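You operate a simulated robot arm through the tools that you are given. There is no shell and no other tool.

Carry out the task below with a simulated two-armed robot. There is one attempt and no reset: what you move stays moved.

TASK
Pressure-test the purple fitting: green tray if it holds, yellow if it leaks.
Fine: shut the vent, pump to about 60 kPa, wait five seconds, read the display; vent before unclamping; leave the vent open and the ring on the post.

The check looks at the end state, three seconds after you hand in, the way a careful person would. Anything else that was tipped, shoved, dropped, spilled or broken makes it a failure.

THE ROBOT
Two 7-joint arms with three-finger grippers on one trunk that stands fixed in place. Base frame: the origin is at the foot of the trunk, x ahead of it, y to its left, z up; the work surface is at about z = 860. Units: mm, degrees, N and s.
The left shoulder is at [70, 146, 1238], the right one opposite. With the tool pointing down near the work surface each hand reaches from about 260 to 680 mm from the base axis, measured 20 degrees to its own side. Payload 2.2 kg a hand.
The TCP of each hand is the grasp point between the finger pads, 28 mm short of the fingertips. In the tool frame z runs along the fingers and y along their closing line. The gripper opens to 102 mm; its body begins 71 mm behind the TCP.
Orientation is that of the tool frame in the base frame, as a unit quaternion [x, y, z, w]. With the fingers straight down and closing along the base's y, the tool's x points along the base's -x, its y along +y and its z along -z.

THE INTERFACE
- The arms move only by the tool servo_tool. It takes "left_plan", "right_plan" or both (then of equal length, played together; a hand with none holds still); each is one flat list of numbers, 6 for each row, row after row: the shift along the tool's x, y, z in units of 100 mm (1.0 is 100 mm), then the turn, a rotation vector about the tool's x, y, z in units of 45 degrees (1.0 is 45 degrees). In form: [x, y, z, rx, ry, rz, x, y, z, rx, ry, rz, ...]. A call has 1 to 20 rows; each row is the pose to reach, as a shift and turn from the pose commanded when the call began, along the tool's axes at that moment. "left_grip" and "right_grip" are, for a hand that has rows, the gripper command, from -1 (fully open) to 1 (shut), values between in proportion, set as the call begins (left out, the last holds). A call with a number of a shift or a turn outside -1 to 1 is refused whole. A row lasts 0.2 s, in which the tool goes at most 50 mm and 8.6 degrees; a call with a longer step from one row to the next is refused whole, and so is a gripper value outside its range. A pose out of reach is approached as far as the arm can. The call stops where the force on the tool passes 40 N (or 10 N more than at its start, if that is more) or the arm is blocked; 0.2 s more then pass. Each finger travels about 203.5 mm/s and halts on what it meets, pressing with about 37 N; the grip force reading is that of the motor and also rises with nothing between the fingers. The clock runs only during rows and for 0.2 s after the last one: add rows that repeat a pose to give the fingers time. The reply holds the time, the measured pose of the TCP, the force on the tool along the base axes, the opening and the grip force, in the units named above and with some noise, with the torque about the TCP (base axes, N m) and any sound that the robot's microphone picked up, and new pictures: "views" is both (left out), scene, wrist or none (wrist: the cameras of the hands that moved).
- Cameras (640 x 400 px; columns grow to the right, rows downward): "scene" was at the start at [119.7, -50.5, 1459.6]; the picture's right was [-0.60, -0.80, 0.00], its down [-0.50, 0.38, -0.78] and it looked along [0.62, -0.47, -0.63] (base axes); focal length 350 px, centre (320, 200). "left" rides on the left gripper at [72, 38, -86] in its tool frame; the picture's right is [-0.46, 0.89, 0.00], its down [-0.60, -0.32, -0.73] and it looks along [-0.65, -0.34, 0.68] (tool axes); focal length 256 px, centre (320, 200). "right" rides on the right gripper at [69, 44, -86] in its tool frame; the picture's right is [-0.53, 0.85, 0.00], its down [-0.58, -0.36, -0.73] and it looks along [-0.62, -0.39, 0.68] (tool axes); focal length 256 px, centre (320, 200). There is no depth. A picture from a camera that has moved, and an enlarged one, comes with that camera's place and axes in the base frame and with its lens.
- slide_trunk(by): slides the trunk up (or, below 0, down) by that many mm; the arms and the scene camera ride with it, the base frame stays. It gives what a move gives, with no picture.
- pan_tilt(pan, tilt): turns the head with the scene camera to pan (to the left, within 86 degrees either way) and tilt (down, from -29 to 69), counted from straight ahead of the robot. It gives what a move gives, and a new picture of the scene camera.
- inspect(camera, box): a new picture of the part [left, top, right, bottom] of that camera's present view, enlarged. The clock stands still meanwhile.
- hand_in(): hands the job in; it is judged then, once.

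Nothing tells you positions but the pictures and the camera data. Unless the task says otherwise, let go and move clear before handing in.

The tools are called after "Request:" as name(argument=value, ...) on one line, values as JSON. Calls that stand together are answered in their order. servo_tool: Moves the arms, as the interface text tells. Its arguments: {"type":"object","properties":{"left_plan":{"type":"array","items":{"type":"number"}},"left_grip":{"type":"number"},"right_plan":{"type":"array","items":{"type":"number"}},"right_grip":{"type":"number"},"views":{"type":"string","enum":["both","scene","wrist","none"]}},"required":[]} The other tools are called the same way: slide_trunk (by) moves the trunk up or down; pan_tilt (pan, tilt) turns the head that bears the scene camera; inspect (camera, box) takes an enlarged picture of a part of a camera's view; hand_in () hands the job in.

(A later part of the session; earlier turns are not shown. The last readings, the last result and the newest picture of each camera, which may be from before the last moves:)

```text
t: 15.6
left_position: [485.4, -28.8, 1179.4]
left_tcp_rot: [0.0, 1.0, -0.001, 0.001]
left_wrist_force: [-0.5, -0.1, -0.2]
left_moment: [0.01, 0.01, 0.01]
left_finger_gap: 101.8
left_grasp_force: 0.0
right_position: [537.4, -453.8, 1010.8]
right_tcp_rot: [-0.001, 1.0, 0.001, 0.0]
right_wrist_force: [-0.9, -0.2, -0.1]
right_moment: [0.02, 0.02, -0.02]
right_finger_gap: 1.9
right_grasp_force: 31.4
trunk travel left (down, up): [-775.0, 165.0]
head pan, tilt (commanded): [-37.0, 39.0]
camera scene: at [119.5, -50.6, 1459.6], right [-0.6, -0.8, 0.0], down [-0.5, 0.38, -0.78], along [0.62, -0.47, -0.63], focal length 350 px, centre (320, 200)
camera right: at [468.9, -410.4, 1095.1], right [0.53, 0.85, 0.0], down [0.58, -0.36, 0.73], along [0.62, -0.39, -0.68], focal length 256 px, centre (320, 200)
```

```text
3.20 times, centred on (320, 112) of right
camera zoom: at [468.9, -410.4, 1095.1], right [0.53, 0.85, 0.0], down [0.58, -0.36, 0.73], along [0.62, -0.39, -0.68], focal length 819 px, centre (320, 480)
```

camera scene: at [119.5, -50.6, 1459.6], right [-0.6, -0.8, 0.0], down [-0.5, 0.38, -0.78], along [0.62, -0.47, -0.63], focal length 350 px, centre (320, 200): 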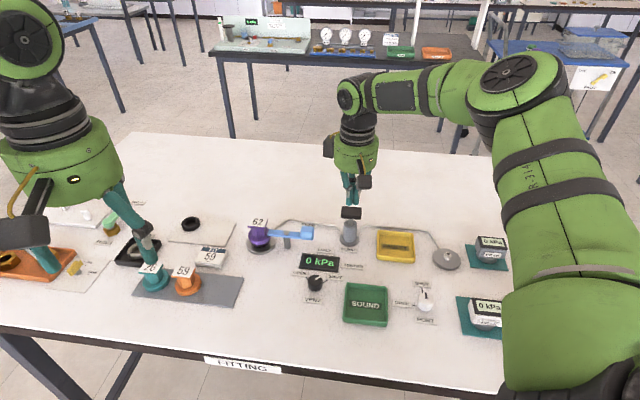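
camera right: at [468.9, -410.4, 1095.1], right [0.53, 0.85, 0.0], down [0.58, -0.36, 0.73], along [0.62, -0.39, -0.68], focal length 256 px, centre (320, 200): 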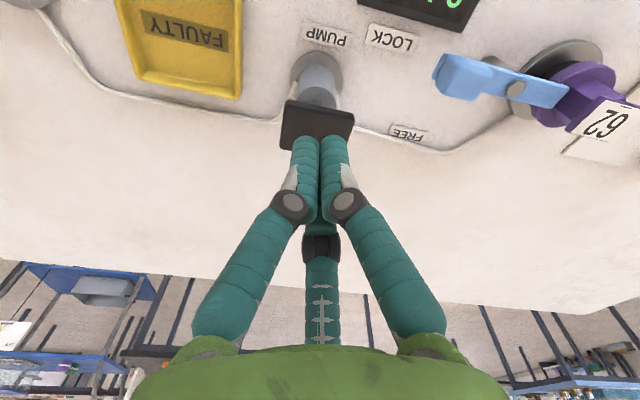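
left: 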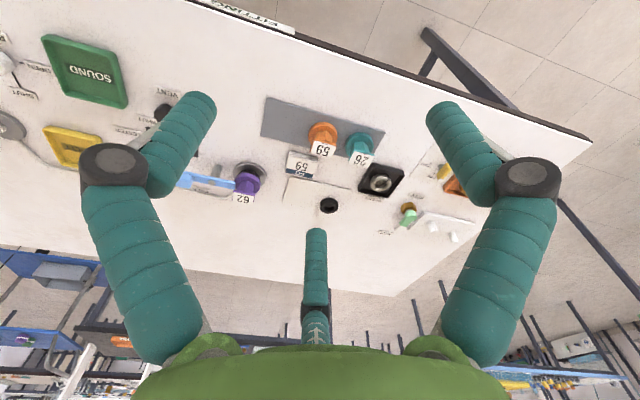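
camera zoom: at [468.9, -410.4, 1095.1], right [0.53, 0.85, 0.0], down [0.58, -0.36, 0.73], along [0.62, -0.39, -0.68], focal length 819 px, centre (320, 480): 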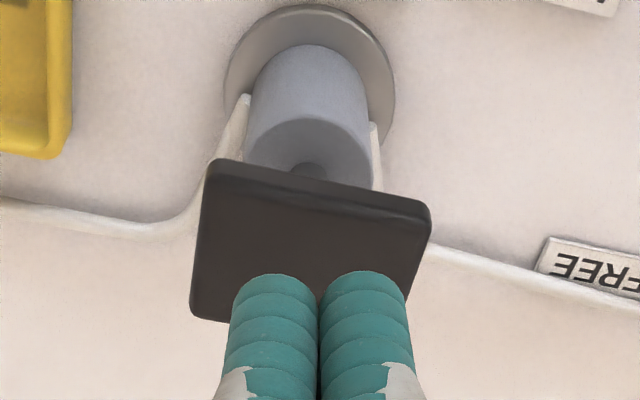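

The fingertips are centred over the cap. I'll press down slowly about 17 mm past the expected contact and watch the force and the display.

Request:
servo_tool(right_plan=[0, 0, 0.12, 0, 0, 0, 0, 0, 0.18, 0, 0, 0, 0, 0, 0.24, 0, 0, 0, 0, 0, 0.3, 0, 0, 0, 0, 0, 0.35, 0, 0, 0], views="scene")

Request:
inspect(camera="scene", box=[284, 190, 412, 270])

```text
t: 16.8
left_position: [485.1, -29.9, 1179.0]
left_tcp_rot: [-0.001, 1.0, 0.001, 0.0]
left_wrist_force: [0.6, -0.5, -0.9]
left_moment: [-0.01, 0.04, -0.01]
left_finger_gap: 101.7
left_grasp_force: 0.1
right_position: [537.0, -452.4, 975.1]
right_tcp_rot: [-0.002, 1.0, 0.0, 0.0]
right_wrist_force: [0.7, 0.1, -0.4]
right_moment: [-0.06, 0.01, -0.02]
right_finger_gap: 2.0
right_grasp_force: 30.7
trunk travel left (down, up): [-775.0, 165.0]
head pan, tilt (commanded): [-37.0, 39.0]
camera scene: at [119.5, -50.3, 1459.6], right [-0.6, -0.8, 0.0], down [-0.5, 0.38, -0.78], along [0.62, -0.47, -0.63], focal length 350 px, centre (320, 200)
```

scene: 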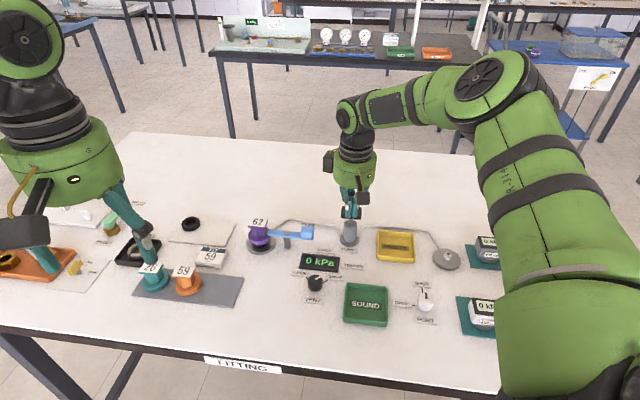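

```text
5.00 times, centred on (348, 230) of scene
camera zoom: at [119.5, -50.3, 1459.6], right [-0.6, -0.8, 0.0], down [-0.5, 0.38, -0.78], along [0.62, -0.47, -0.63], focal length 1749 px, centre (180, 50)
```

zoom: 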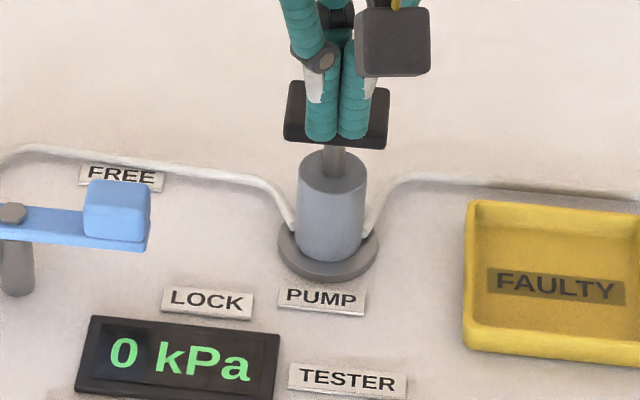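

Request:
inspect(camera="right", box=[200, 50, 440, 200])

Request:
inspect(camera="scene", box=[316, 180, 380, 220])

Request:
inspect(camera="left", box=[0, 0, 320, 200])

```text
2.67 times, centred on (320, 125) of right
camera zoom: at [468.6, -409.3, 1060.2], right [0.53, 0.85, 0.0], down [0.58, -0.36, 0.73], along [0.62, -0.39, -0.68], focal length 683 px, centre (320, 400)
```

zoom: 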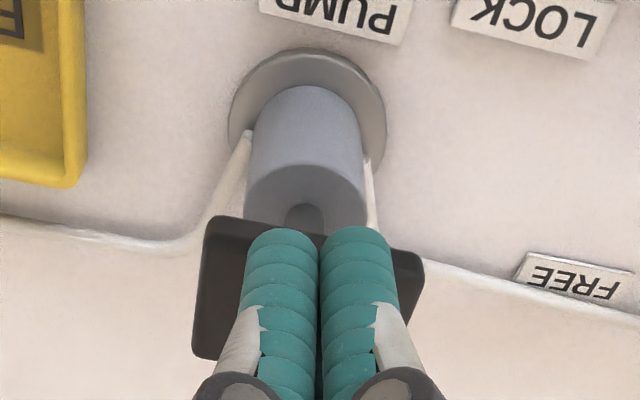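

```text
10.00 times, centred on (348, 200) of scene
camera zoom: at [119.5, -50.3, 1459.6], right [-0.6, -0.8, 0.0], down [-0.5, 0.38, -0.78], along [0.62, -0.47, -0.63], focal length 3499 px, centre (40, 200)
```

zoom: 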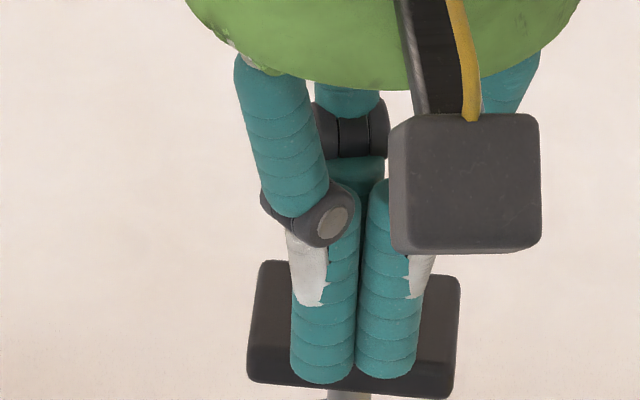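

```text
2.00 times, centred on (160, 100) of left
camera zoom: at [412.9, 10.1, 1265.7], right [0.46, 0.89, 0.0], down [0.6, -0.32, 0.73], along [0.65, -0.34, -0.68], focal length 512 px, centre (640, 400)
```

zoom: 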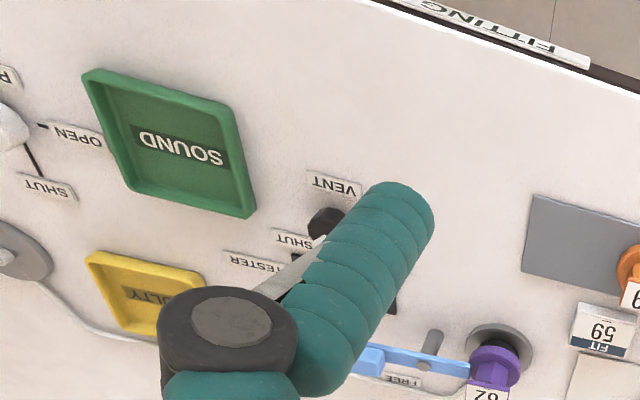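

The fingertips are level with the cap top but about 12 mm toward the robot from its centre. I place the centre at about (546, -461, 947). I'll lift a bit, shift, and press again.

Request:
servo_tool(right_plan=[0, 0, -0.15, 0, 0, 0, -0.05, -0.04, -0.15, 0, 0, 0, -0.095, -0.085, -0.15, 0, 0, 0, -0.095, -0.085, -0.1, 0, 0, 0, -0.095, -0.085, -0.05, 0, 0, 0, -0.095, -0.085, 0, 0, 0, 0, -0.095, -0.085, 0.05, 0, 0, 0], views="both")

Request:
inspect(camera="scene", box=[284, 190, 412, 270])

Request:
inspect(camera="right", box=[200, 50, 440, 200])

```text
t: 18.4
left_position: [485.7, -28.8, 1179.8]
left_tcp_rot: [0.0, 1.0, 0.0, -0.001]
left_wrist_force: [-0.3, 0.0, -0.2]
left_moment: [-0.01, 0.01, 0.04]
left_finger_gap: 102.2
left_grasp_force: 0.1
right_position: [547.2, -459.9, 970.2]
right_tcp_rot: [-0.002, 1.0, 0.0, 0.0]
right_wrist_force: [0.6, -0.8, 1.8]
right_moment: [0.01, 0.0, -0.01]
right_finger_gap: 6.1
right_grasp_force: 31.3
trunk travel left (down, up): [-775.0, 165.0]
head pan, tilt (commanded): [-37.0, 39.0]
camera scene: at [119.4, -50.0, 1459.6], right [-0.6, -0.8, 0.0], down [-0.5, 0.38, -0.78], along [0.62, -0.47, -0.63], focal length 350 px, centre (320, 200)
camera right: at [477.9, -418.2, 1055.9], right [0.53, 0.85, 0.0], down [0.58, -0.36, 0.73], along [0.62, -0.39, -0.68], focal length 256 px, centre (320, 200)
```

scene: 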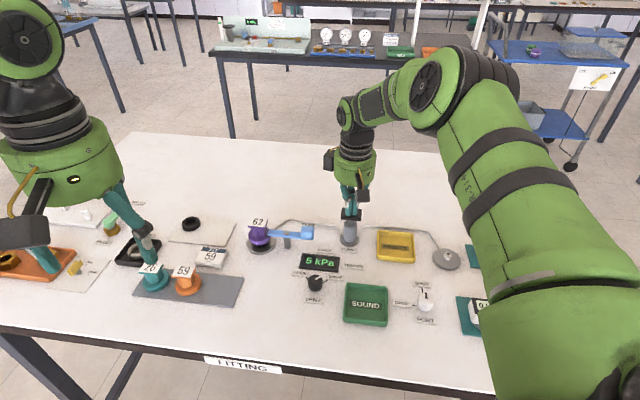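
right: 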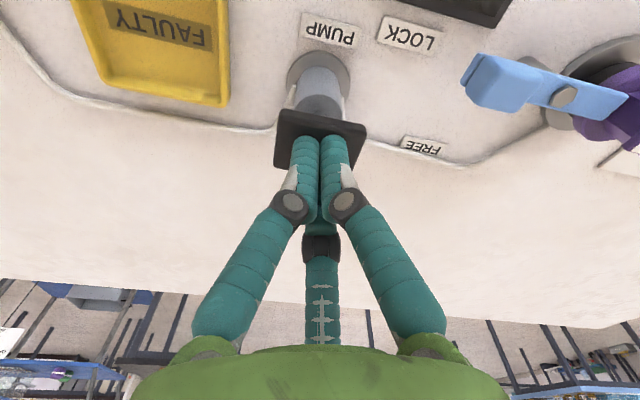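

```text
5.00 times, centred on (348, 230) of scene
camera zoom: at [119.4, -50.0, 1459.6], right [-0.6, -0.8, 0.0], down [-0.5, 0.38, -0.78], along [0.62, -0.47, -0.63], focal length 1749 px, centre (180, 50)
```

zoom: 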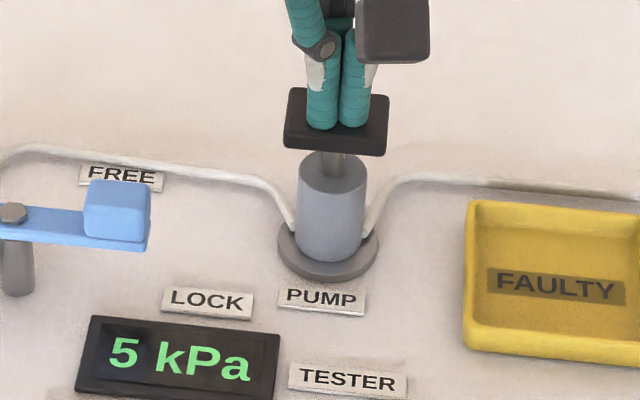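

```text
2.67 times, centred on (320, 125) of right
camera zoom: at [477.9, -418.2, 1055.9], right [0.53, 0.85, 0.0], down [0.58, -0.36, 0.73], along [0.62, -0.39, -0.68], focal length 683 px, centre (320, 400)
```

zoom: 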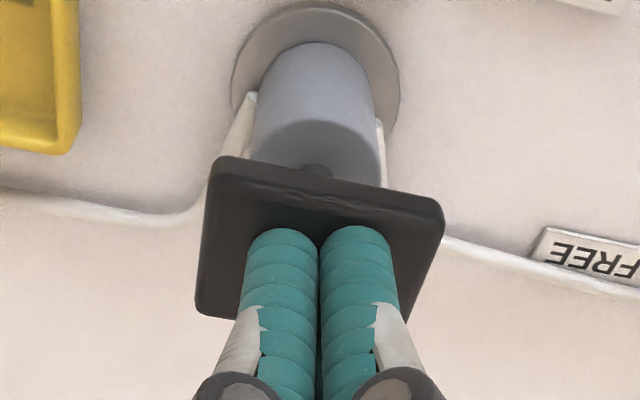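

The cap is now moving and the display reads 5 kPa. I'll continue the stroke downward slowly.

Request:
servo_tool(right_plan=[0, 0, 0.03, 0, 0, 0, 0, 0, 0.06, 0, 0, 0, 0, 0, 0.09, 0, 0, 0], views="none")

Request:
inspect(camera="scene", box=[284, 190, 412, 270])

```text
t: 19.2
left_position: [485.4, -30.2, 1180.3]
left_tcp_rot: [-0.001, 1.0, 0.0, 0.0]
left_wrist_force: [0.8, -0.8, -0.2]
left_moment: [0.01, -0.03, 0.0]
left_finger_gap: 101.7
left_grasp_force: 0.1
right_position: [545.0, -460.8, 963.1]
right_tcp_rot: [-0.001, 1.0, 0.0, 0.003]
right_wrist_force: [1.1, -0.7, 2.2]
right_moment: [-0.02, -0.02, 0.0]
right_finger_gap: 6.0
right_grasp_force: 31.0
right hand out of reach, approached as far as the arm can: row 2, 3
trunk travel left (down, up): [-775.0, 165.0]
head pan, tilt (commanded): [-37.0, 39.0]
```

```text
5.00 times, centred on (348, 230) of scene
camera zoom: at [119.5, -50.2, 1459.6], right [-0.6, -0.8, 0.0], down [-0.5, 0.38, -0.78], along [0.62, -0.47, -0.63], focal length 1749 px, centre (180, 50)
```

zoom: 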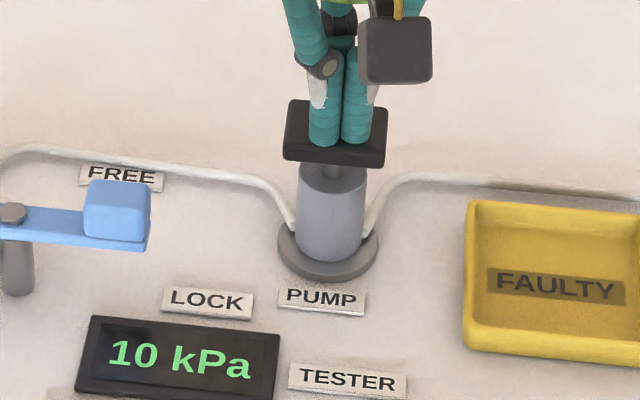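

The stroke reached 10 kPa, but the arm hit its reach limit at TCP z 963. I'll lift off now to see whether the plunger springs back and the pressure stays.

Request:
servo_tool(right_plan=[0, 0, -0.1, 0, 0, 0, 0, 0, -0.3, 0, 0, 0, 0, 0, -0.3, 0, 0, 0], views="none")

Request:
inspect(camera="scene", box=[284, 190, 412, 270])

```text
t: 20.0
left_position: [485.5, -29.8, 1180.1]
left_tcp_rot: [-0.001, 1.0, 0.0, 0.0]
left_wrist_force: [0.6, -0.2, 0.8]
left_moment: [0.01, 0.02, -0.04]
left_finger_gap: 102.1
left_grasp_force: 0.1
right_position: [544.9, -460.1, 993.7]
right_tcp_rot: [-0.001, 1.0, 0.0, 0.0]
right_wrist_force: [0.1, -0.1, -0.4]
right_moment: [0.03, 0.0, 0.03]
right_finger_gap: 2.1
right_grasp_force: 31.4
trunk travel left (down, up): [-775.0, 165.0]
head pan, tilt (commanded): [-37.0, 39.0]
```

```text
5.00 times, centred on (348, 230) of scene
camera zoom: at [120.0, -50.4, 1459.5], right [-0.6, -0.8, 0.0], down [-0.5, 0.38, -0.78], along [0.62, -0.47, -0.63], focal length 1749 px, centre (180, 50)
```

zoom: 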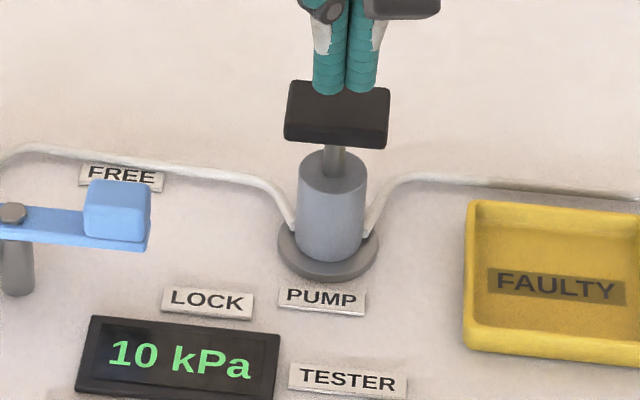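

The plunger springs back and the pressure stays at 10 kPa, so each stroke adds about 10 kPa. I'll do three more strokes and check the reading.

Request:
servo_tool(right_plan=[0, 0, 0.14, 0, 0, 0, 0, 0, 0.3, 0, 0, 0, 0, 0, 0.3, 0, 0, 0, 0, 0, 0.12, 0, 0, 0, 0, 0, 0.12, 0, 0, 0, 0, 0, 0.3, 0, 0, 0, 0, 0, 0.3, 0, 0, 0, 0, 0, 0.12, 0, 0, 0, 0, 0, 0.12, 0, 0, 0, 0, 0, 0.3, 0, 0, 0, 0, 0, 0.3, 0, 0, 0, 0, 0, 0.12, 0, 0, 0], views="none")

Request:
inspect(camera="scene", box=[284, 190, 412, 270])

```text
t: 22.6
left_position: [485.4, -29.7, 1179.9]
left_tcp_rot: [-0.002, 1.0, 0.0, 0.001]
left_wrist_force: [-0.1, 0.4, 0.3]
left_moment: [0.03, 0.0, 0.0]
left_finger_gap: 102.0
left_grasp_force: 0.1
right_position: [544.2, -460.7, 982.8]
right_tcp_rot: [0.0, 1.0, 0.0, 0.0]
right_wrist_force: [0.0, -0.4, -0.1]
right_moment: [-0.03, 0.01, 0.01]
right_finger_gap: 2.2
right_grasp_force: 31.4
trunk travel left (down, up): [-775.0, 165.0]
head pan, tilt (commanded): [-37.0, 39.0]
```

```text
5.00 times, centred on (348, 230) of scene
camera zoom: at [119.0, -50.8, 1459.6], right [-0.6, -0.8, 0.0], down [-0.5, 0.38, -0.78], along [0.62, -0.47, -0.63], focal length 1749 px, centre (180, 50)
```

zoom: 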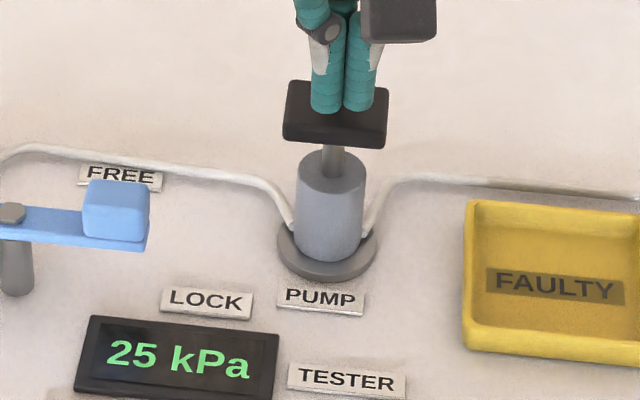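

The display reads 25 kPa. I'll run four more strokes and check again.

Request:
servo_tool(right_plan=[0, 0, 0.19, 0, 0, 0, 0, 0, 0.19, 0, 0, 0, 0, 0, -0.03, 0, 0, 0, 0, 0, -0.03, 0, 0, 0, 0, 0, 0.19, 0, 0, 0, 0, 0, 0.19, 0, 0, 0, 0, 0, -0.03, 0, 0, 0, 0, 0, -0.03, 0, 0, 0, 0, 0, 0.19, 0, 0, 0, 0, 0, 0.19, 0, 0, 0, 0, 0, -0.03, 0, 0, 0, 0, 0, -0.03, 0, 0, 0, 0, 0, 0.19, 0, 0, 0, 0, 0, 0.19, 0, 0, 0, 0, 0, -0.03, 0, 0, 0, 0, 0, 0, 0, 0, 0], views="none")

Request:
inspect(camera="scene", box=[284, 190, 412, 270])

```text
t: 26.0
left_position: [486.9, -30.4, 1179.4]
left_tcp_rot: [-0.001, 1.0, -0.001, 0.001]
left_wrist_force: [-0.5, 0.3, 0.5]
left_moment: [0.02, 0.05, 0.02]
left_finger_gap: 102.0
left_grasp_force: 0.0
right_position: [544.8, -460.0, 981.2]
right_tcp_rot: [-0.001, 1.0, 0.0, 0.0]
right_wrist_force: [-0.1, -0.7, -0.2]
right_moment: [0.0, 0.05, 0.0]
right_finger_gap: 2.1
right_grasp_force: 31.5
trunk travel left (down, up): [-775.0, 165.0]
head pan, tilt (commanded): [-37.0, 39.0]
```

```text
5.00 times, centred on (348, 230) of scene
camera zoom: at [120.1, -50.6, 1459.5], right [-0.6, -0.8, 0.0], down [-0.5, 0.38, -0.78], along [0.62, -0.47, -0.63], focal length 1749 px, centre (180, 50)
```

zoom: 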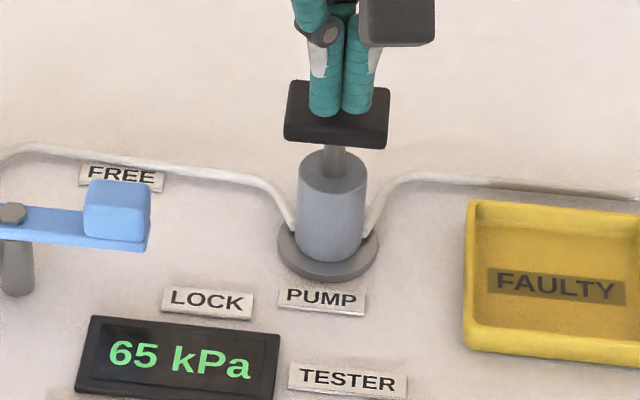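

The display reads 65 kPa, which is about right. I'll lift slightly clear and wait just over five seconds, checking partway.

Request:
servo_tool(right_plan=[0, 0, -0.1, 0, 0, 0, 0, 0, -0.2, 0, 0, 0, 0, 0, -0.2, 0, 0, 0, 0, 0, -0.2, 0, 0, 0, 0, 0, -0.2, 0, 0, 0, 0, 0, -0.2, 0, 0, 0, 0, 0, -0.2, 0, 0, 0, 0, 0, -0.2, 0, 0, 0, 0, 0, -0.2, 0, 0, 0, 0, 0, -0.2, 0, 0, 0, 0, 0, -0.2, 0, 0, 0, 0, 0, -0.2, 0, 0, 0], views="none")

Request:
inspect(camera="scene", box=[284, 190, 412, 270])

Request:
servo_tool(right_plan=[0, 0, 0, 0, 0, 0, 0, 0, 0, 0, 0, 0, 0, 0, 0, 0, 0, 0, 0, 0, 0, 0, 0, 0, 0, 0, 0, 0, 0, 0, 0, 0, 0, 0, 0, 0, 0, 0, 0, 0, 0, 0, 0, 0, 0, 0, 0, 0, 0, 0, 0, 0, 0, 0, 0, 0, 0, 0, 0, 0, 0, 0, 0, 0, 0, 0, 0, 0, 0, 0, 0, 0, 0, 0, 0, 0, 0, 0], views="none")

Request:
inspect(camera="scene", box=[284, 190, 412, 270])

```text
t: 28.6
left_position: [486.1, -30.0, 1180.1]
left_tcp_rot: [-0.001, 1.0, 0.0, 0.0]
left_wrist_force: [0.4, 1.1, 0.1]
left_moment: [-0.02, -0.01, -0.02]
left_finger_gap: 101.9
left_grasp_force: 0.1
right_position: [544.3, -459.7, 1002.0]
right_tcp_rot: [-0.001, 1.0, 0.0, 0.0]
right_wrist_force: [-0.4, -0.9, -0.4]
right_moment: [-0.01, -0.02, 0.02]
right_finger_gap: 2.2
right_grasp_force: 31.3
trunk travel left (down, up): [-775.0, 165.0]
head pan, tilt (commanded): [-37.0, 39.0]
```

```text
5.00 times, centred on (348, 230) of scene
camera zoom: at [119.6, -50.5, 1459.6], right [-0.6, -0.8, 0.0], down [-0.5, 0.38, -0.78], along [0.62, -0.47, -0.63], focal length 1749 px, centre (180, 50)
```

zoom: 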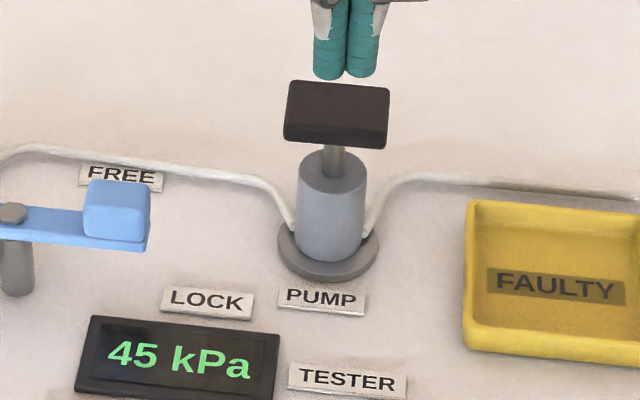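

```text
t: 31.4
left_position: [486.4, -29.8, 1179.0]
left_tcp_rot: [-0.001, 1.0, 0.0, 0.0]
left_wrist_force: [-0.6, -0.2, 0.4]
left_moment: [-0.01, 0.0, 0.02]
left_finger_gap: 101.8
left_grasp_force: 0.1
right_position: [544.4, -460.7, 1002.6]
right_tcp_rot: [-0.001, 1.0, 0.0, 0.0]
right_wrist_force: [-0.5, -0.1, 0.6]
right_moment: [0.01, 0.0, 0.01]
right_finger_gap: 2.0
right_grasp_force: 31.5
trunk travel left (down, up): [-775.0, 165.0]
head pan, tilt (commanded): [-37.0, 39.0]
```

```text
5.00 times, centred on (348, 230) of scene
camera zoom: at [119.6, -50.5, 1459.6], right [-0.6, -0.8, 0.0], down [-0.5, 0.38, -0.78], along [0.62, -0.47, -0.63], focal length 1749 px, centre (180, 50)
```

zoom: 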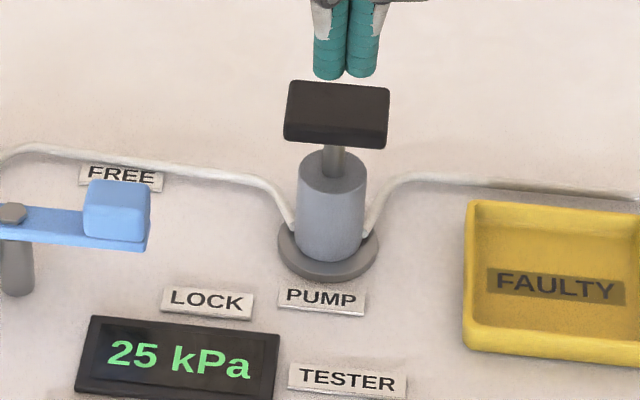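

The pressure fell from 65 to 45 to 25 kPa in about five seconds, so something leaks. Before blaming the fitting, I'll check that the port valve is shut, the vent is fully at SHUT and the lever is fully at LOCK.

Request:
inspect(camera="scene", box=[388, 270, 452, 330])

Request:
inspect(camera="scene", box=[288, 255, 352, 295])

Request:
inspect(camera="scene", box=[236, 205, 332, 265])

Request:
inspect(camera="right", box=[400, 20, 640, 170])

Request:
inspect(camera="left", box=[160, 120, 320, 220])

```text
6.67 times, centred on (420, 300) of scene
camera zoom: at [119.6, -50.5, 1459.6], right [-0.6, -0.8, 0.0], down [-0.5, 0.38, -0.78], along [0.62, -0.47, -0.63], focal length 2332 px, centre (-347, -467)
```

zoom: 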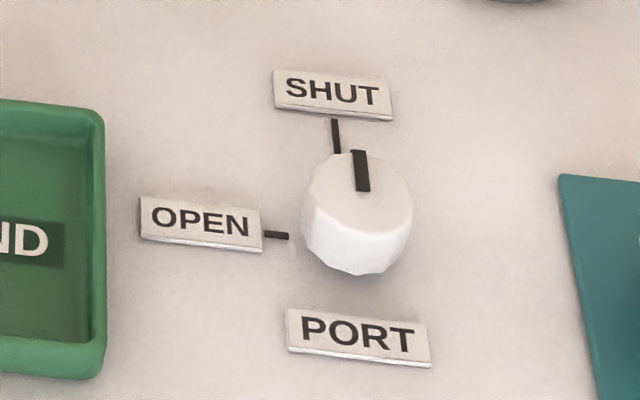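

```text
10.00 times, centred on (320, 275) of scene
camera zoom: at [119.6, -50.5, 1459.6], right [-0.6, -0.8, 0.0], down [-0.5, 0.38, -0.78], along [0.62, -0.47, -0.63], focal length 3499 px, centre (320, -550)
```

zoom: 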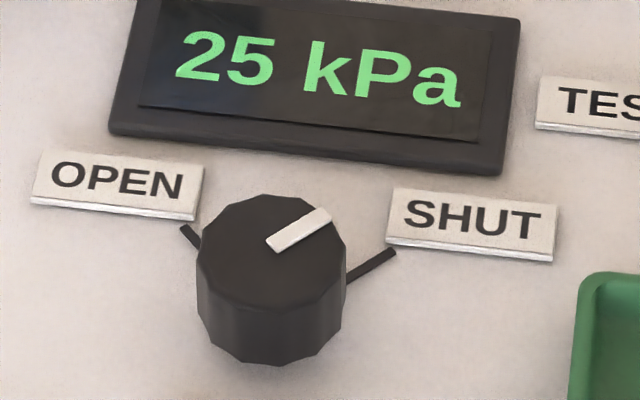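

```text
6.67 times, centred on (284, 235) of scene
camera zoom: at [119.6, -50.5, 1459.6], right [-0.6, -0.8, 0.0], down [-0.5, 0.38, -0.78], along [0.62, -0.47, -0.63], focal length 2332 px, centre (560, -33)
```

zoom: 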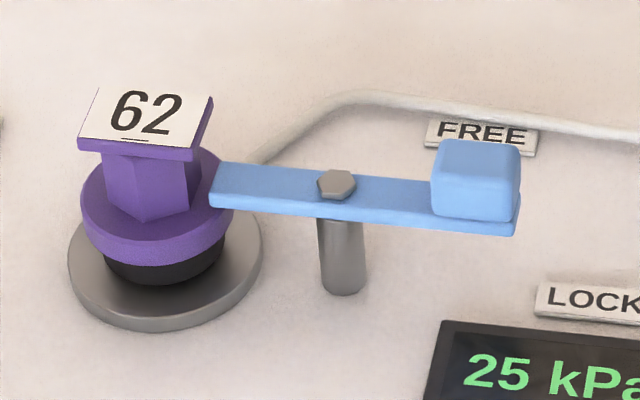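

```text
2.67 times, centred on (520, 95) of right
camera zoom: at [474.8, -417.3, 1086.9], right [0.53, 0.85, 0.0], down [0.58, -0.36, 0.73], along [0.62, -0.39, -0.68], focal length 683 px, centre (-213, 480)
```

zoom: 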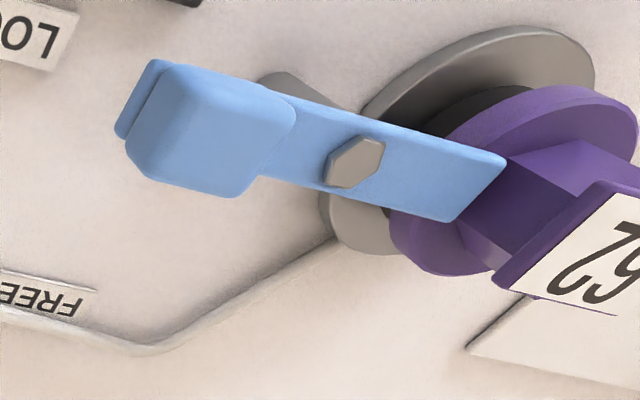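

```text
4.00 times, centred on (240, 170) of left
camera zoom: at [413.1, 9.9, 1265.7], right [0.46, 0.89, 0.0], down [0.6, -0.32, 0.73], along [0.65, -0.34, -0.68], focal length 1024 px, centre (640, 320)
```

zoom: 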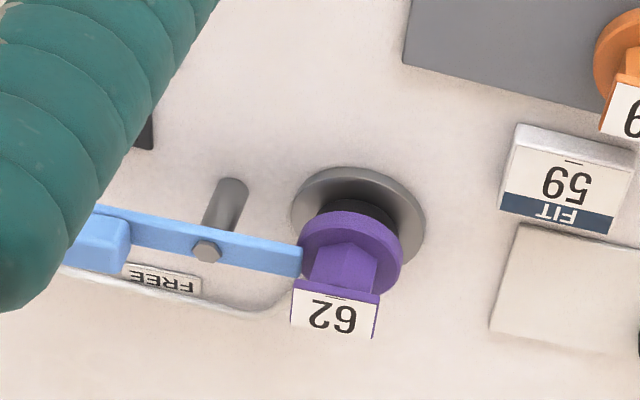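

The port is at SHUT, the vent at SHUT and the lever squarely at LOCK, so the leak is in the purple fitting and it goes to the yellow tray. Next I'll vent: back to the knob with the hand pre-turned 45° clockwise.

Request:
servo_tool(right_plan=[0.1, 0.25, -0.1, 0, 0, 0.17, 0.2, 0.5, -0.1, 0, 0, 0.34, 0.3, 0.7, -0.1, 0, 0, 0.51, 0.4, 0.9, -0.1, 0, 0, 0.68, 0.4, 0.9, -0.1, 0, 0, 0.85, 0.4, 0.9, -0.1, 0, 0, 1.0, 0.4, 0.9, -0.1, 0, 0, 1.0], right_grip=-0.2, views="none")

```text
t: 33.0
left_position: [486.2, -29.0, 1179.8]
left_tcp_rot: [0.0, 1.0, -0.001, 0.0]
left_wrist_force: [0.6, 0.5, -0.3]
left_moment: [0.01, 0.02, 0.0]
left_finger_gap: 101.8
left_grasp_force: 0.0
right_position: [504.6, -370.9, 1011.3]
right_tcp_rot: [0.383, 0.924, 0.0, 0.0]
right_wrist_force: [-0.1, 0.6, -0.2]
right_moment: [-0.01, 0.01, 0.01]
right_finger_gap: 61.1
right_grasp_force: 0.1
trunk travel left (down, up): [-775.0, 165.0]
head pan, tilt (commanded): [-37.0, 39.0]
```

Request:
servo_tool(right_plan=[0.27, 0.125, 0.1, 0, 0, 0, 0.54, 0.25, 0.3, 0, 0, 0, 0.54, 0.25, 0.5, 0, 0, 0, 0.54, 0.25, 0.5, 0, 0, 0], views="both")

Request:
inspect(camera="right", box=[220, 20, 420, 145])

```text
t: 34.0
left_position: [485.7, -29.3, 1178.7]
left_tcp_rot: [-0.001, 1.0, 0.001, 0.0]
left_wrist_force: [-0.7, -0.2, -0.2]
left_moment: [-0.01, 0.03, 0.01]
left_finger_gap: 102.0
left_grasp_force: 0.1
right_position: [482.9, -313.9, 960.1]
right_tcp_rot: [0.382, 0.924, -0.001, 0.0]
right_wrist_force: [-0.2, 0.8, 0.4]
right_moment: [-0.03, -0.03, 0.03]
right_finger_gap: 61.1
right_grasp_force: 0.1
trunk travel left (down, up): [-775.0, 165.0]
head pan, tilt (commanded): [-37.0, 39.0]
camera scene: at [119.2, -50.3, 1459.6], right [-0.6, -0.8, 0.0], down [-0.5, 0.38, -0.78], along [0.62, -0.47, -0.63], focal length 350 px, centre (320, 200)
camera right: at [465.2, -234.7, 1046.0], right [0.98, 0.22, 0.0], down [0.15, -0.67, 0.73], along [0.16, -0.71, -0.68], focal length 256 px, centre (320, 200)
```

scene: 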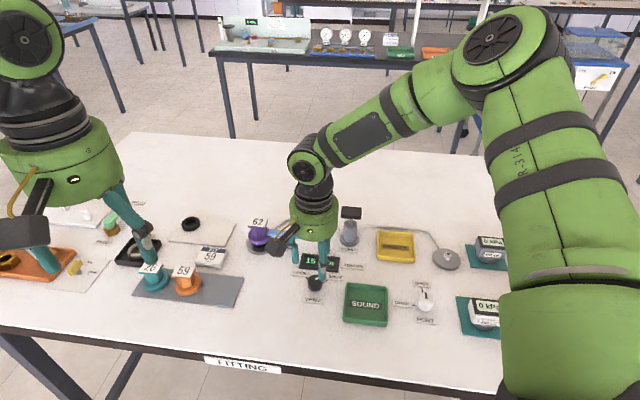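
right: 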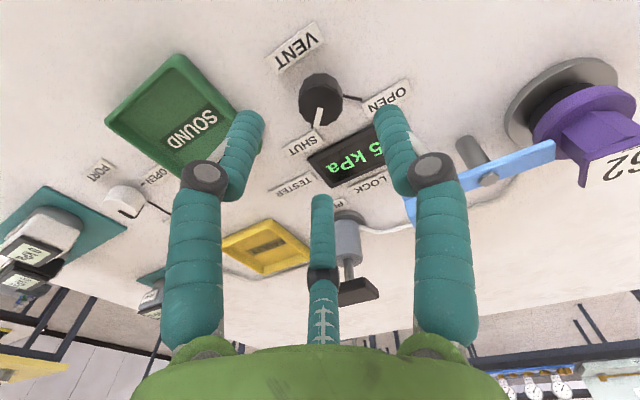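

```text
3.20 times, centred on (320, 82) of right
camera zoom: at [465.2, -234.7, 1046.0], right [0.98, 0.22, 0.0], down [0.15, -0.67, 0.73], along [0.16, -0.71, -0.68], focal length 819 px, centre (320, 576)
```

zoom: 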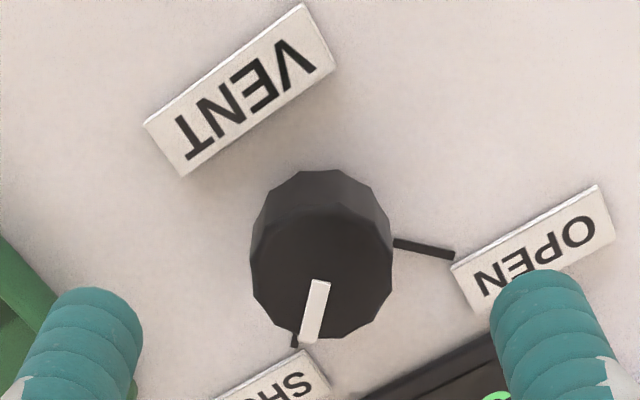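

Centred on the knob. I'll descend, grip, and turn 90° counter-clockwise in two halves.

Request:
servo_tool(right_plan=[0, 0, 0.2, 0, 0, 0, 0, 0, 0.4, 0, 0, 0, 0, 0, 0.55, 0, 0, 0, 0, 0, 0.62, 0, 0, 0, 0, 0, 0.62, 0, 0, 0], views="none")

Request:
servo_tool(right_plan=[0, 0, 0, 0, 0, 0, 0, 0, 0, 0, 0, 0, 0, 0, 0, 0, 0, 0], right_grip=1, views="none")

Request:
servo_tool(right_plan=[0, 0, 0, 0, 0, -0.17, 0, 0, 0, 0, 0, -0.34, 0, 0, 0, 0, 0, -0.51, 0, 0, 0, 0, 0, -0.68, 0, 0, 0, 0, 0, -0.85, 0, 0, 0, 0, 0, -1.0, 0, 0, 0, 0, 0, -1.0], views="wrist")

```text
t: 35.2
left_position: [485.3, -29.3, 1179.4]
left_tcp_rot: [-0.001, 1.0, 0.0, 0.0]
left_wrist_force: [1.0, 0.0, -0.5]
left_moment: [0.0, 0.02, 0.02]
left_finger_gap: 102.0
left_grasp_force: 0.0
right_position: [483.5, -313.9, 899.3]
right_tcp_rot: [0.382, 0.924, 0.001, 0.0]
right_wrist_force: [0.5, 0.0, 0.2]
right_moment: [0.0, -0.03, 0.01]
right_finger_gap: 60.8
right_grasp_force: 0.1
trunk travel left (down, up): [-775.0, 165.0]
head pan, tilt (commanded): [-37.0, 39.0]
```

```text
t: 36.0
left_position: [485.9, -30.8, 1179.0]
left_tcp_rot: [-0.001, 1.0, 0.0, 0.0]
left_wrist_force: [0.6, -0.9, 0.4]
left_moment: [0.01, 0.02, 0.03]
left_finger_gap: 102.3
left_grasp_force: 0.0
right_position: [483.8, -314.4, 900.4]
right_tcp_rot: [0.382, 0.924, 0.001, 0.002]
right_wrist_force: [3.6, -6.9, 6.7]
right_moment: [-0.6, -0.21, 0.04]
right_finger_gap: 28.7
right_grasp_force: 45.3
trunk travel left (down, up): [-775.0, 165.0]
head pan, tilt (commanded): [-37.0, 39.0]
```

```text
t: 37.6
left_position: [485.9, -30.0, 1179.5]
left_tcp_rot: [-0.002, 1.0, 0.0, 0.0]
left_wrist_force: [0.0, -0.2, 0.1]
left_moment: [-0.01, -0.01, 0.01]
left_finger_gap: 102.1
left_grasp_force: 0.1
right_position: [484.3, -315.3, 898.2]
right_tcp_rot: [-0.001, 1.0, -0.001, 0.001]
right_wrist_force: [6.7, -5.5, 10.2]
right_moment: [0.26, -0.05, 0.0]
right_finger_gap: 28.4
right_grasp_force: 45.0
trunk travel left (down, up): [-775.0, 165.0]
head pan, tilt (commanded): [-37.0, 39.0]
camera right: at [414.6, -271.6, 983.8], right [0.53, 0.85, 0.0], down [0.58, -0.36, 0.73], along [0.62, -0.39, -0.68], focal length 256 px, centre (320, 200)
```

right: 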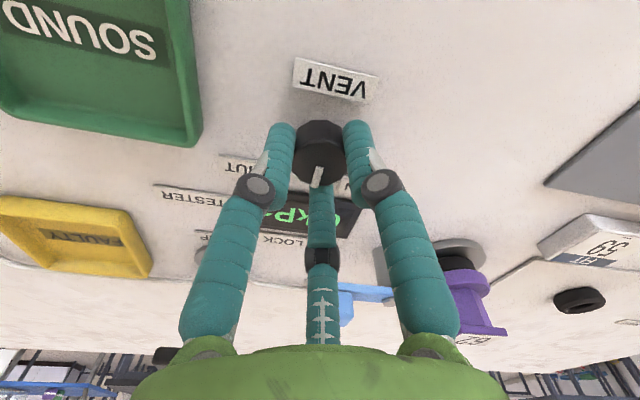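

Half way with the knob following. I'll do the second half to OPEN.

Request:
servo_tool(right_plan=[0, 0, 0, 0, 0, -0.17, 0, 0, 0, 0, 0, -0.34, 0, 0, 0, 0, 0, -0.51, 0, 0, 0, 0, 0, -0.68, 0, 0, 0, 0, 0, -0.85, 0, 0, 0, 0, 0, -1.0, 0, 0, 0, 0, 0, -1.0], views="none")

Request:
servo_tool(right_plan=[0, 0, 0, 0, 0, 0, 0, 0, 0, 0, 0, 0], right_grip=-0.2, views="none")

Request:
servo_tool(right_plan=[0, 0, -0.3, 0, 0, 0, 0, 0, -0.6, 0, 0, 0, 0, 0, -0.9, 0, 0, 0, 0, 0, -0.9, 0, 0, 0], views="both")

Request:
inspect(camera="right", box=[220, 20, 420, 145])

Request:
inspect(camera="scene", box=[256, 220, 384, 300])

```text
t: 39.2
left_position: [486.5, -29.4, 1179.8]
left_tcp_rot: [-0.001, 1.0, 0.0, 0.0]
left_wrist_force: [-1.2, 0.1, 0.2]
left_moment: [0.01, 0.0, 0.0]
left_finger_gap: 101.9
left_grasp_force: 0.2
right_position: [484.5, -315.5, 898.3]
right_tcp_rot: [-0.384, 0.923, 0.0, 0.0]
right_wrist_force: [6.7, -2.0, 6.8]
right_moment: [0.27, -0.59, -0.02]
right_finger_gap: 28.7
right_grasp_force: 45.0
trunk travel left (down, up): [-775.0, 165.0]
head pan, tilt (commanded): [-37.0, 39.0]
```

```text
t: 39.8
left_position: [485.7, -30.0, 1180.2]
left_tcp_rot: [-0.001, 1.0, 0.0, -0.001]
left_wrist_force: [0.5, 0.7, -0.9]
left_moment: [0.0, 0.02, 0.0]
left_finger_gap: 102.0
left_grasp_force: 0.0
right_position: [483.5, -315.0, 899.1]
right_tcp_rot: [-0.384, 0.923, 0.0, -0.001]
right_wrist_force: [-0.5, 0.3, 0.6]
right_moment: [-0.01, 0.01, 0.01]
right_finger_gap: 61.1
right_grasp_force: 0.1
trunk travel left (down, up): [-775.0, 165.0]
head pan, tilt (commanded): [-37.0, 39.0]
```

```text
t: 40.8
left_position: [486.5, -30.0, 1178.9]
left_tcp_rot: [-0.001, 1.0, -0.001, 0.0]
left_wrist_force: [-0.5, -0.5, -0.6]
left_moment: [0.02, 0.03, -0.02]
left_finger_gap: 102.0
left_grasp_force: 0.1
right_position: [484.1, -313.1, 989.8]
right_tcp_rot: [-0.384, 0.923, 0.0, 0.0]
right_wrist_force: [-0.2, -0.1, 0.6]
right_moment: [-0.01, -0.02, 0.01]
right_finger_gap: 61.1
right_grasp_force: 0.1
trunk travel left (down, up): [-775.0, 165.0]
head pan, tilt (commanded): [-37.0, 39.0]
camera scene: at [119.8, -50.7, 1459.5], right [-0.6, -0.8, 0.0], down [-0.5, 0.38, -0.78], along [0.62, -0.47, -0.63], focal length 350 px, centre (320, 200)
camera right: at [404.0, -331.8, 1074.9], right [-0.22, 0.98, 0.0], down [0.67, 0.15, 0.73], along [0.71, 0.16, -0.68], focal length 256 px, centre (320, 200)
```

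scene: 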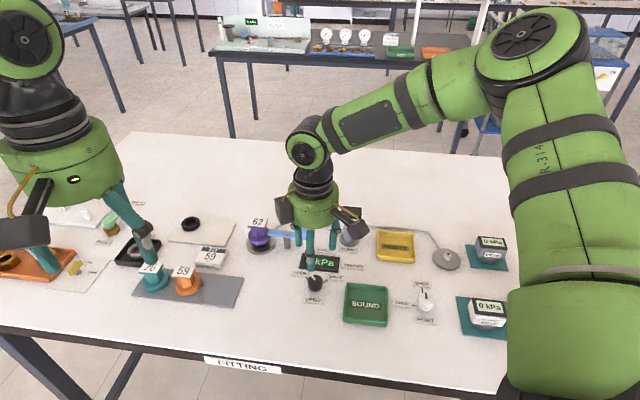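
right: 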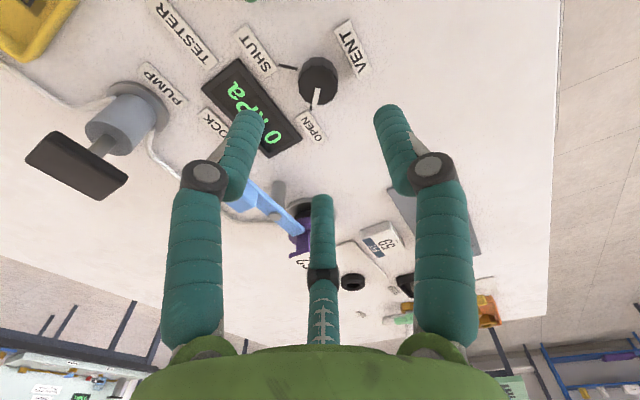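

```text
3.20 times, centred on (320, 82) of right
camera zoom: at [404.0, -331.8, 1074.9], right [-0.22, 0.98, 0.0], down [0.67, 0.15, 0.73], along [0.71, 0.16, -0.68], focal length 819 px, centre (320, 576)
```

zoom: 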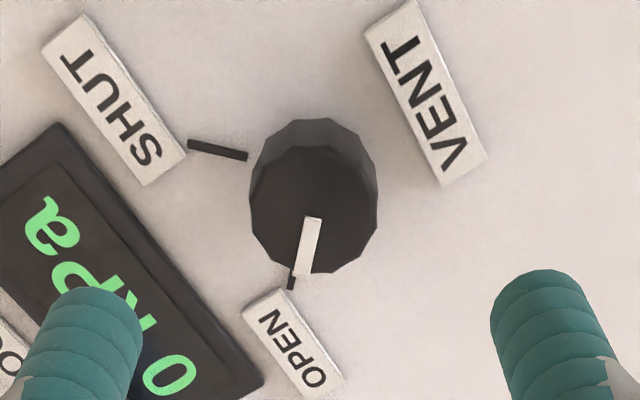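

```text
5.00 times, centred on (320, 260) of scene
camera zoom: at [119.8, -50.7, 1459.5], right [-0.6, -0.8, 0.0], down [-0.5, 0.38, -0.78], along [0.62, -0.47, -0.63], focal length 1749 px, centre (320, -100)
```

zoom: 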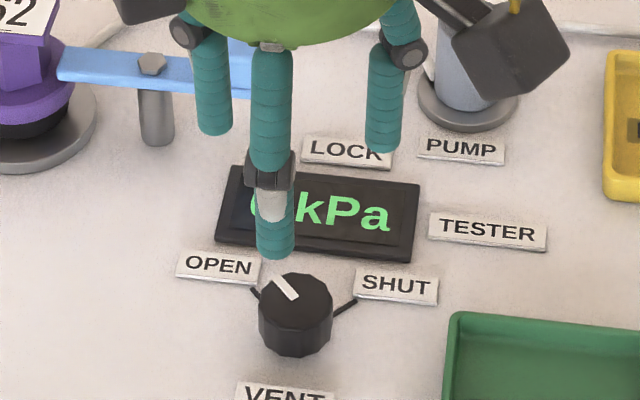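

The vent is back at OPEN and the display reads 0 kPa. Next I'll free the lever: open the hand, square it up, and use the outer finger to push the blue handle block from LOCK towards FREE. First I'll hover beside the block.

Request:
servo_tool(right_plan=[-0.02, -0.02, 0, 0, 0, 0.17, -0.05, -0.05, 0, 0, 0, 0.34, -0.08, -0.08, 0, 0, 0, 0.51, -0.11, -0.11, 0, 0, 0, 0.68, -0.148, -0.149, 0, 0, 0, 0.85, -0.148, -0.149, 0, 0, 0, 1.0, -0.148, -0.149, 0, 0, 0, 1.0], right_grip=-1, views="both")

Request:
inspect(camera="right", box=[240, 100, 480, 250])

Request:
inspect(camera="scene", box=[236, 190, 364, 270])

```text
t: 42.4
left_position: [486.1, -28.2, 1180.7]
left_tcp_rot: [-0.001, 1.0, 0.0, 0.0]
left_wrist_force: [-0.6, 0.0, 0.6]
left_moment: [0.02, -0.03, -0.01]
left_finger_gap: 102.0
left_grasp_force: 0.1
right_position: [504.3, -314.7, 988.9]
right_tcp_rot: [0.0, 1.0, 0.0, 0.0]
right_wrist_force: [-0.1, -0.6, 0.0]
right_moment: [0.02, 0.02, 0.0]
right_finger_gap: 102.0
right_grasp_force: 0.2
trunk travel left (down, up): [-775.0, 165.0]
head pan, tilt (commanded): [-37.0, 39.0]
camera scene: at [119.5, -50.5, 1459.6], right [-0.6, -0.8, 0.0], down [-0.5, 0.38, -0.78], along [0.62, -0.47, -0.63], focal length 350 px, centre (320, 200)
camera right: at [435.3, -271.6, 1074.5], right [0.53, 0.85, 0.0], down [0.58, -0.36, 0.73], along [0.62, -0.39, -0.68], focal length 256 px, centre (320, 200)
```

scene: 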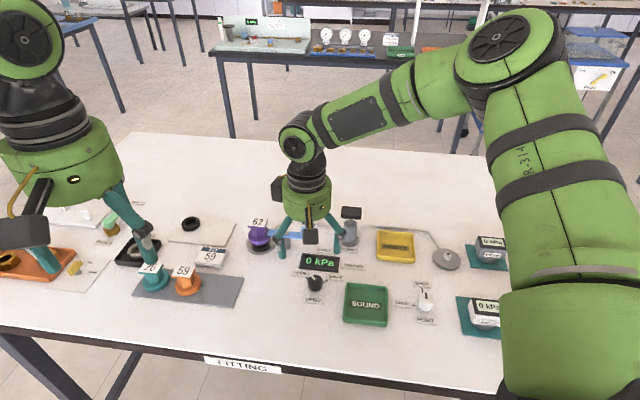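
right: 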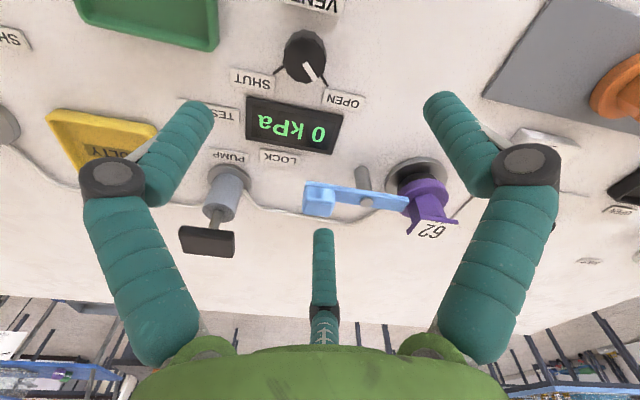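

```text
2.67 times, centred on (360, 175) of right
camera zoom: at [435.3, -271.6, 1074.5], right [0.53, 0.85, 0.0], down [0.58, -0.36, 0.73], along [0.62, -0.39, -0.68], focal length 683 px, centre (213, 267)
```

zoom: 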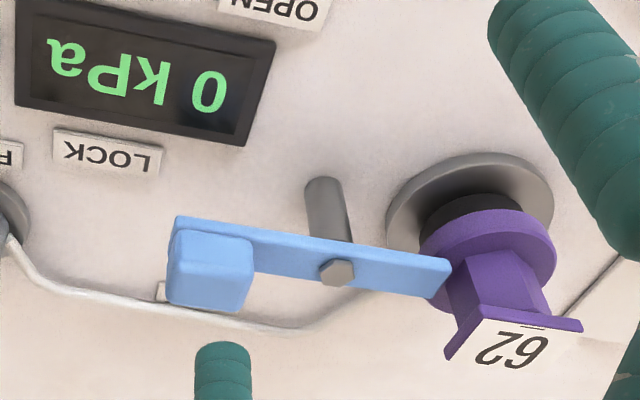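

```text
5.00 times, centred on (300, 230) of scene
camera zoom: at [119.5, -50.5, 1459.6], right [-0.6, -0.8, 0.0], down [-0.5, 0.38, -0.78], along [0.62, -0.47, -0.63], focal length 1749 px, centre (420, 50)
```

zoom: 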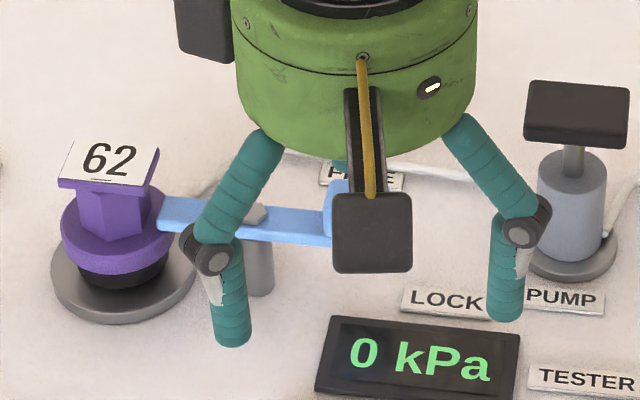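

The outer finger is where I expected, about 15 mm behind the block. I'll descend to TCP z ≈ 933 and look before pushing.

Request:
servo_tool(right_plan=[0, 0, 0.2, 0, 0, 0, 0, 0, 0.4, 0, 0, 0, 0, 0, 0.55, 0, 0, 0, 0, 0, 0.55, 0, 0, 0], views="wrist")

Request:
inspect(camera="right", box=[240, 120, 480, 270])

```text
t: 43.4
left_position: [485.7, -29.0, 1180.3]
left_tcp_rot: [-0.001, 1.0, -0.001, -0.001]
left_wrist_force: [-0.1, 0.9, 0.5]
left_moment: [0.0, -0.01, 0.03]
left_finger_gap: 102.1
left_grasp_force: 0.0
right_position: [504.8, -313.4, 935.8]
right_tcp_rot: [0.0, 1.0, 0.0, 0.001]
right_wrist_force: [0.0, -0.3, 0.2]
right_moment: [0.0, -0.01, 0.01]
right_finger_gap: 102.0
right_grasp_force: 0.1
trunk travel left (down, up): [-775.0, 165.0]
head pan, tilt (commanded): [-37.0, 39.0]
camera right: at [434.8, -270.2, 1020.0], right [0.53, 0.85, 0.0], down [0.58, -0.36, 0.73], along [0.62, -0.39, -0.68], focal length 256 px, centre (320, 200)
```

right: 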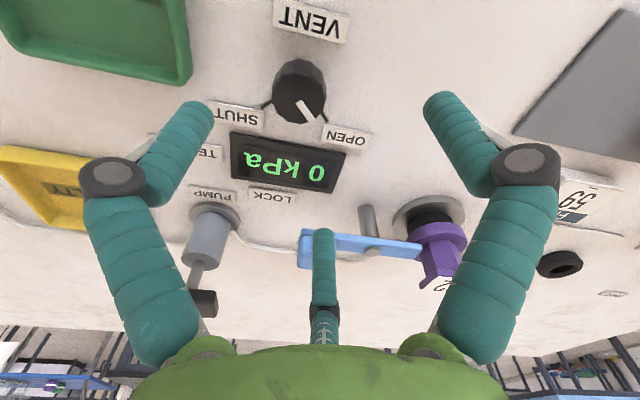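

```text
2.67 times, centred on (360, 195) of right
camera zoom: at [434.8, -270.2, 1020.0], right [0.53, 0.85, 0.0], down [0.58, -0.36, 0.73], along [0.62, -0.39, -0.68], focal length 683 px, centre (213, 213)
```

zoom: 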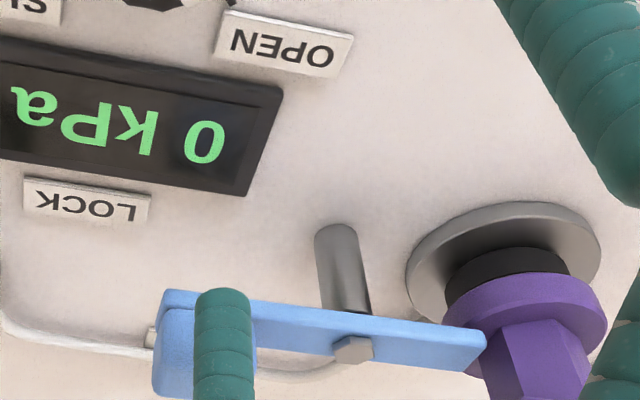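

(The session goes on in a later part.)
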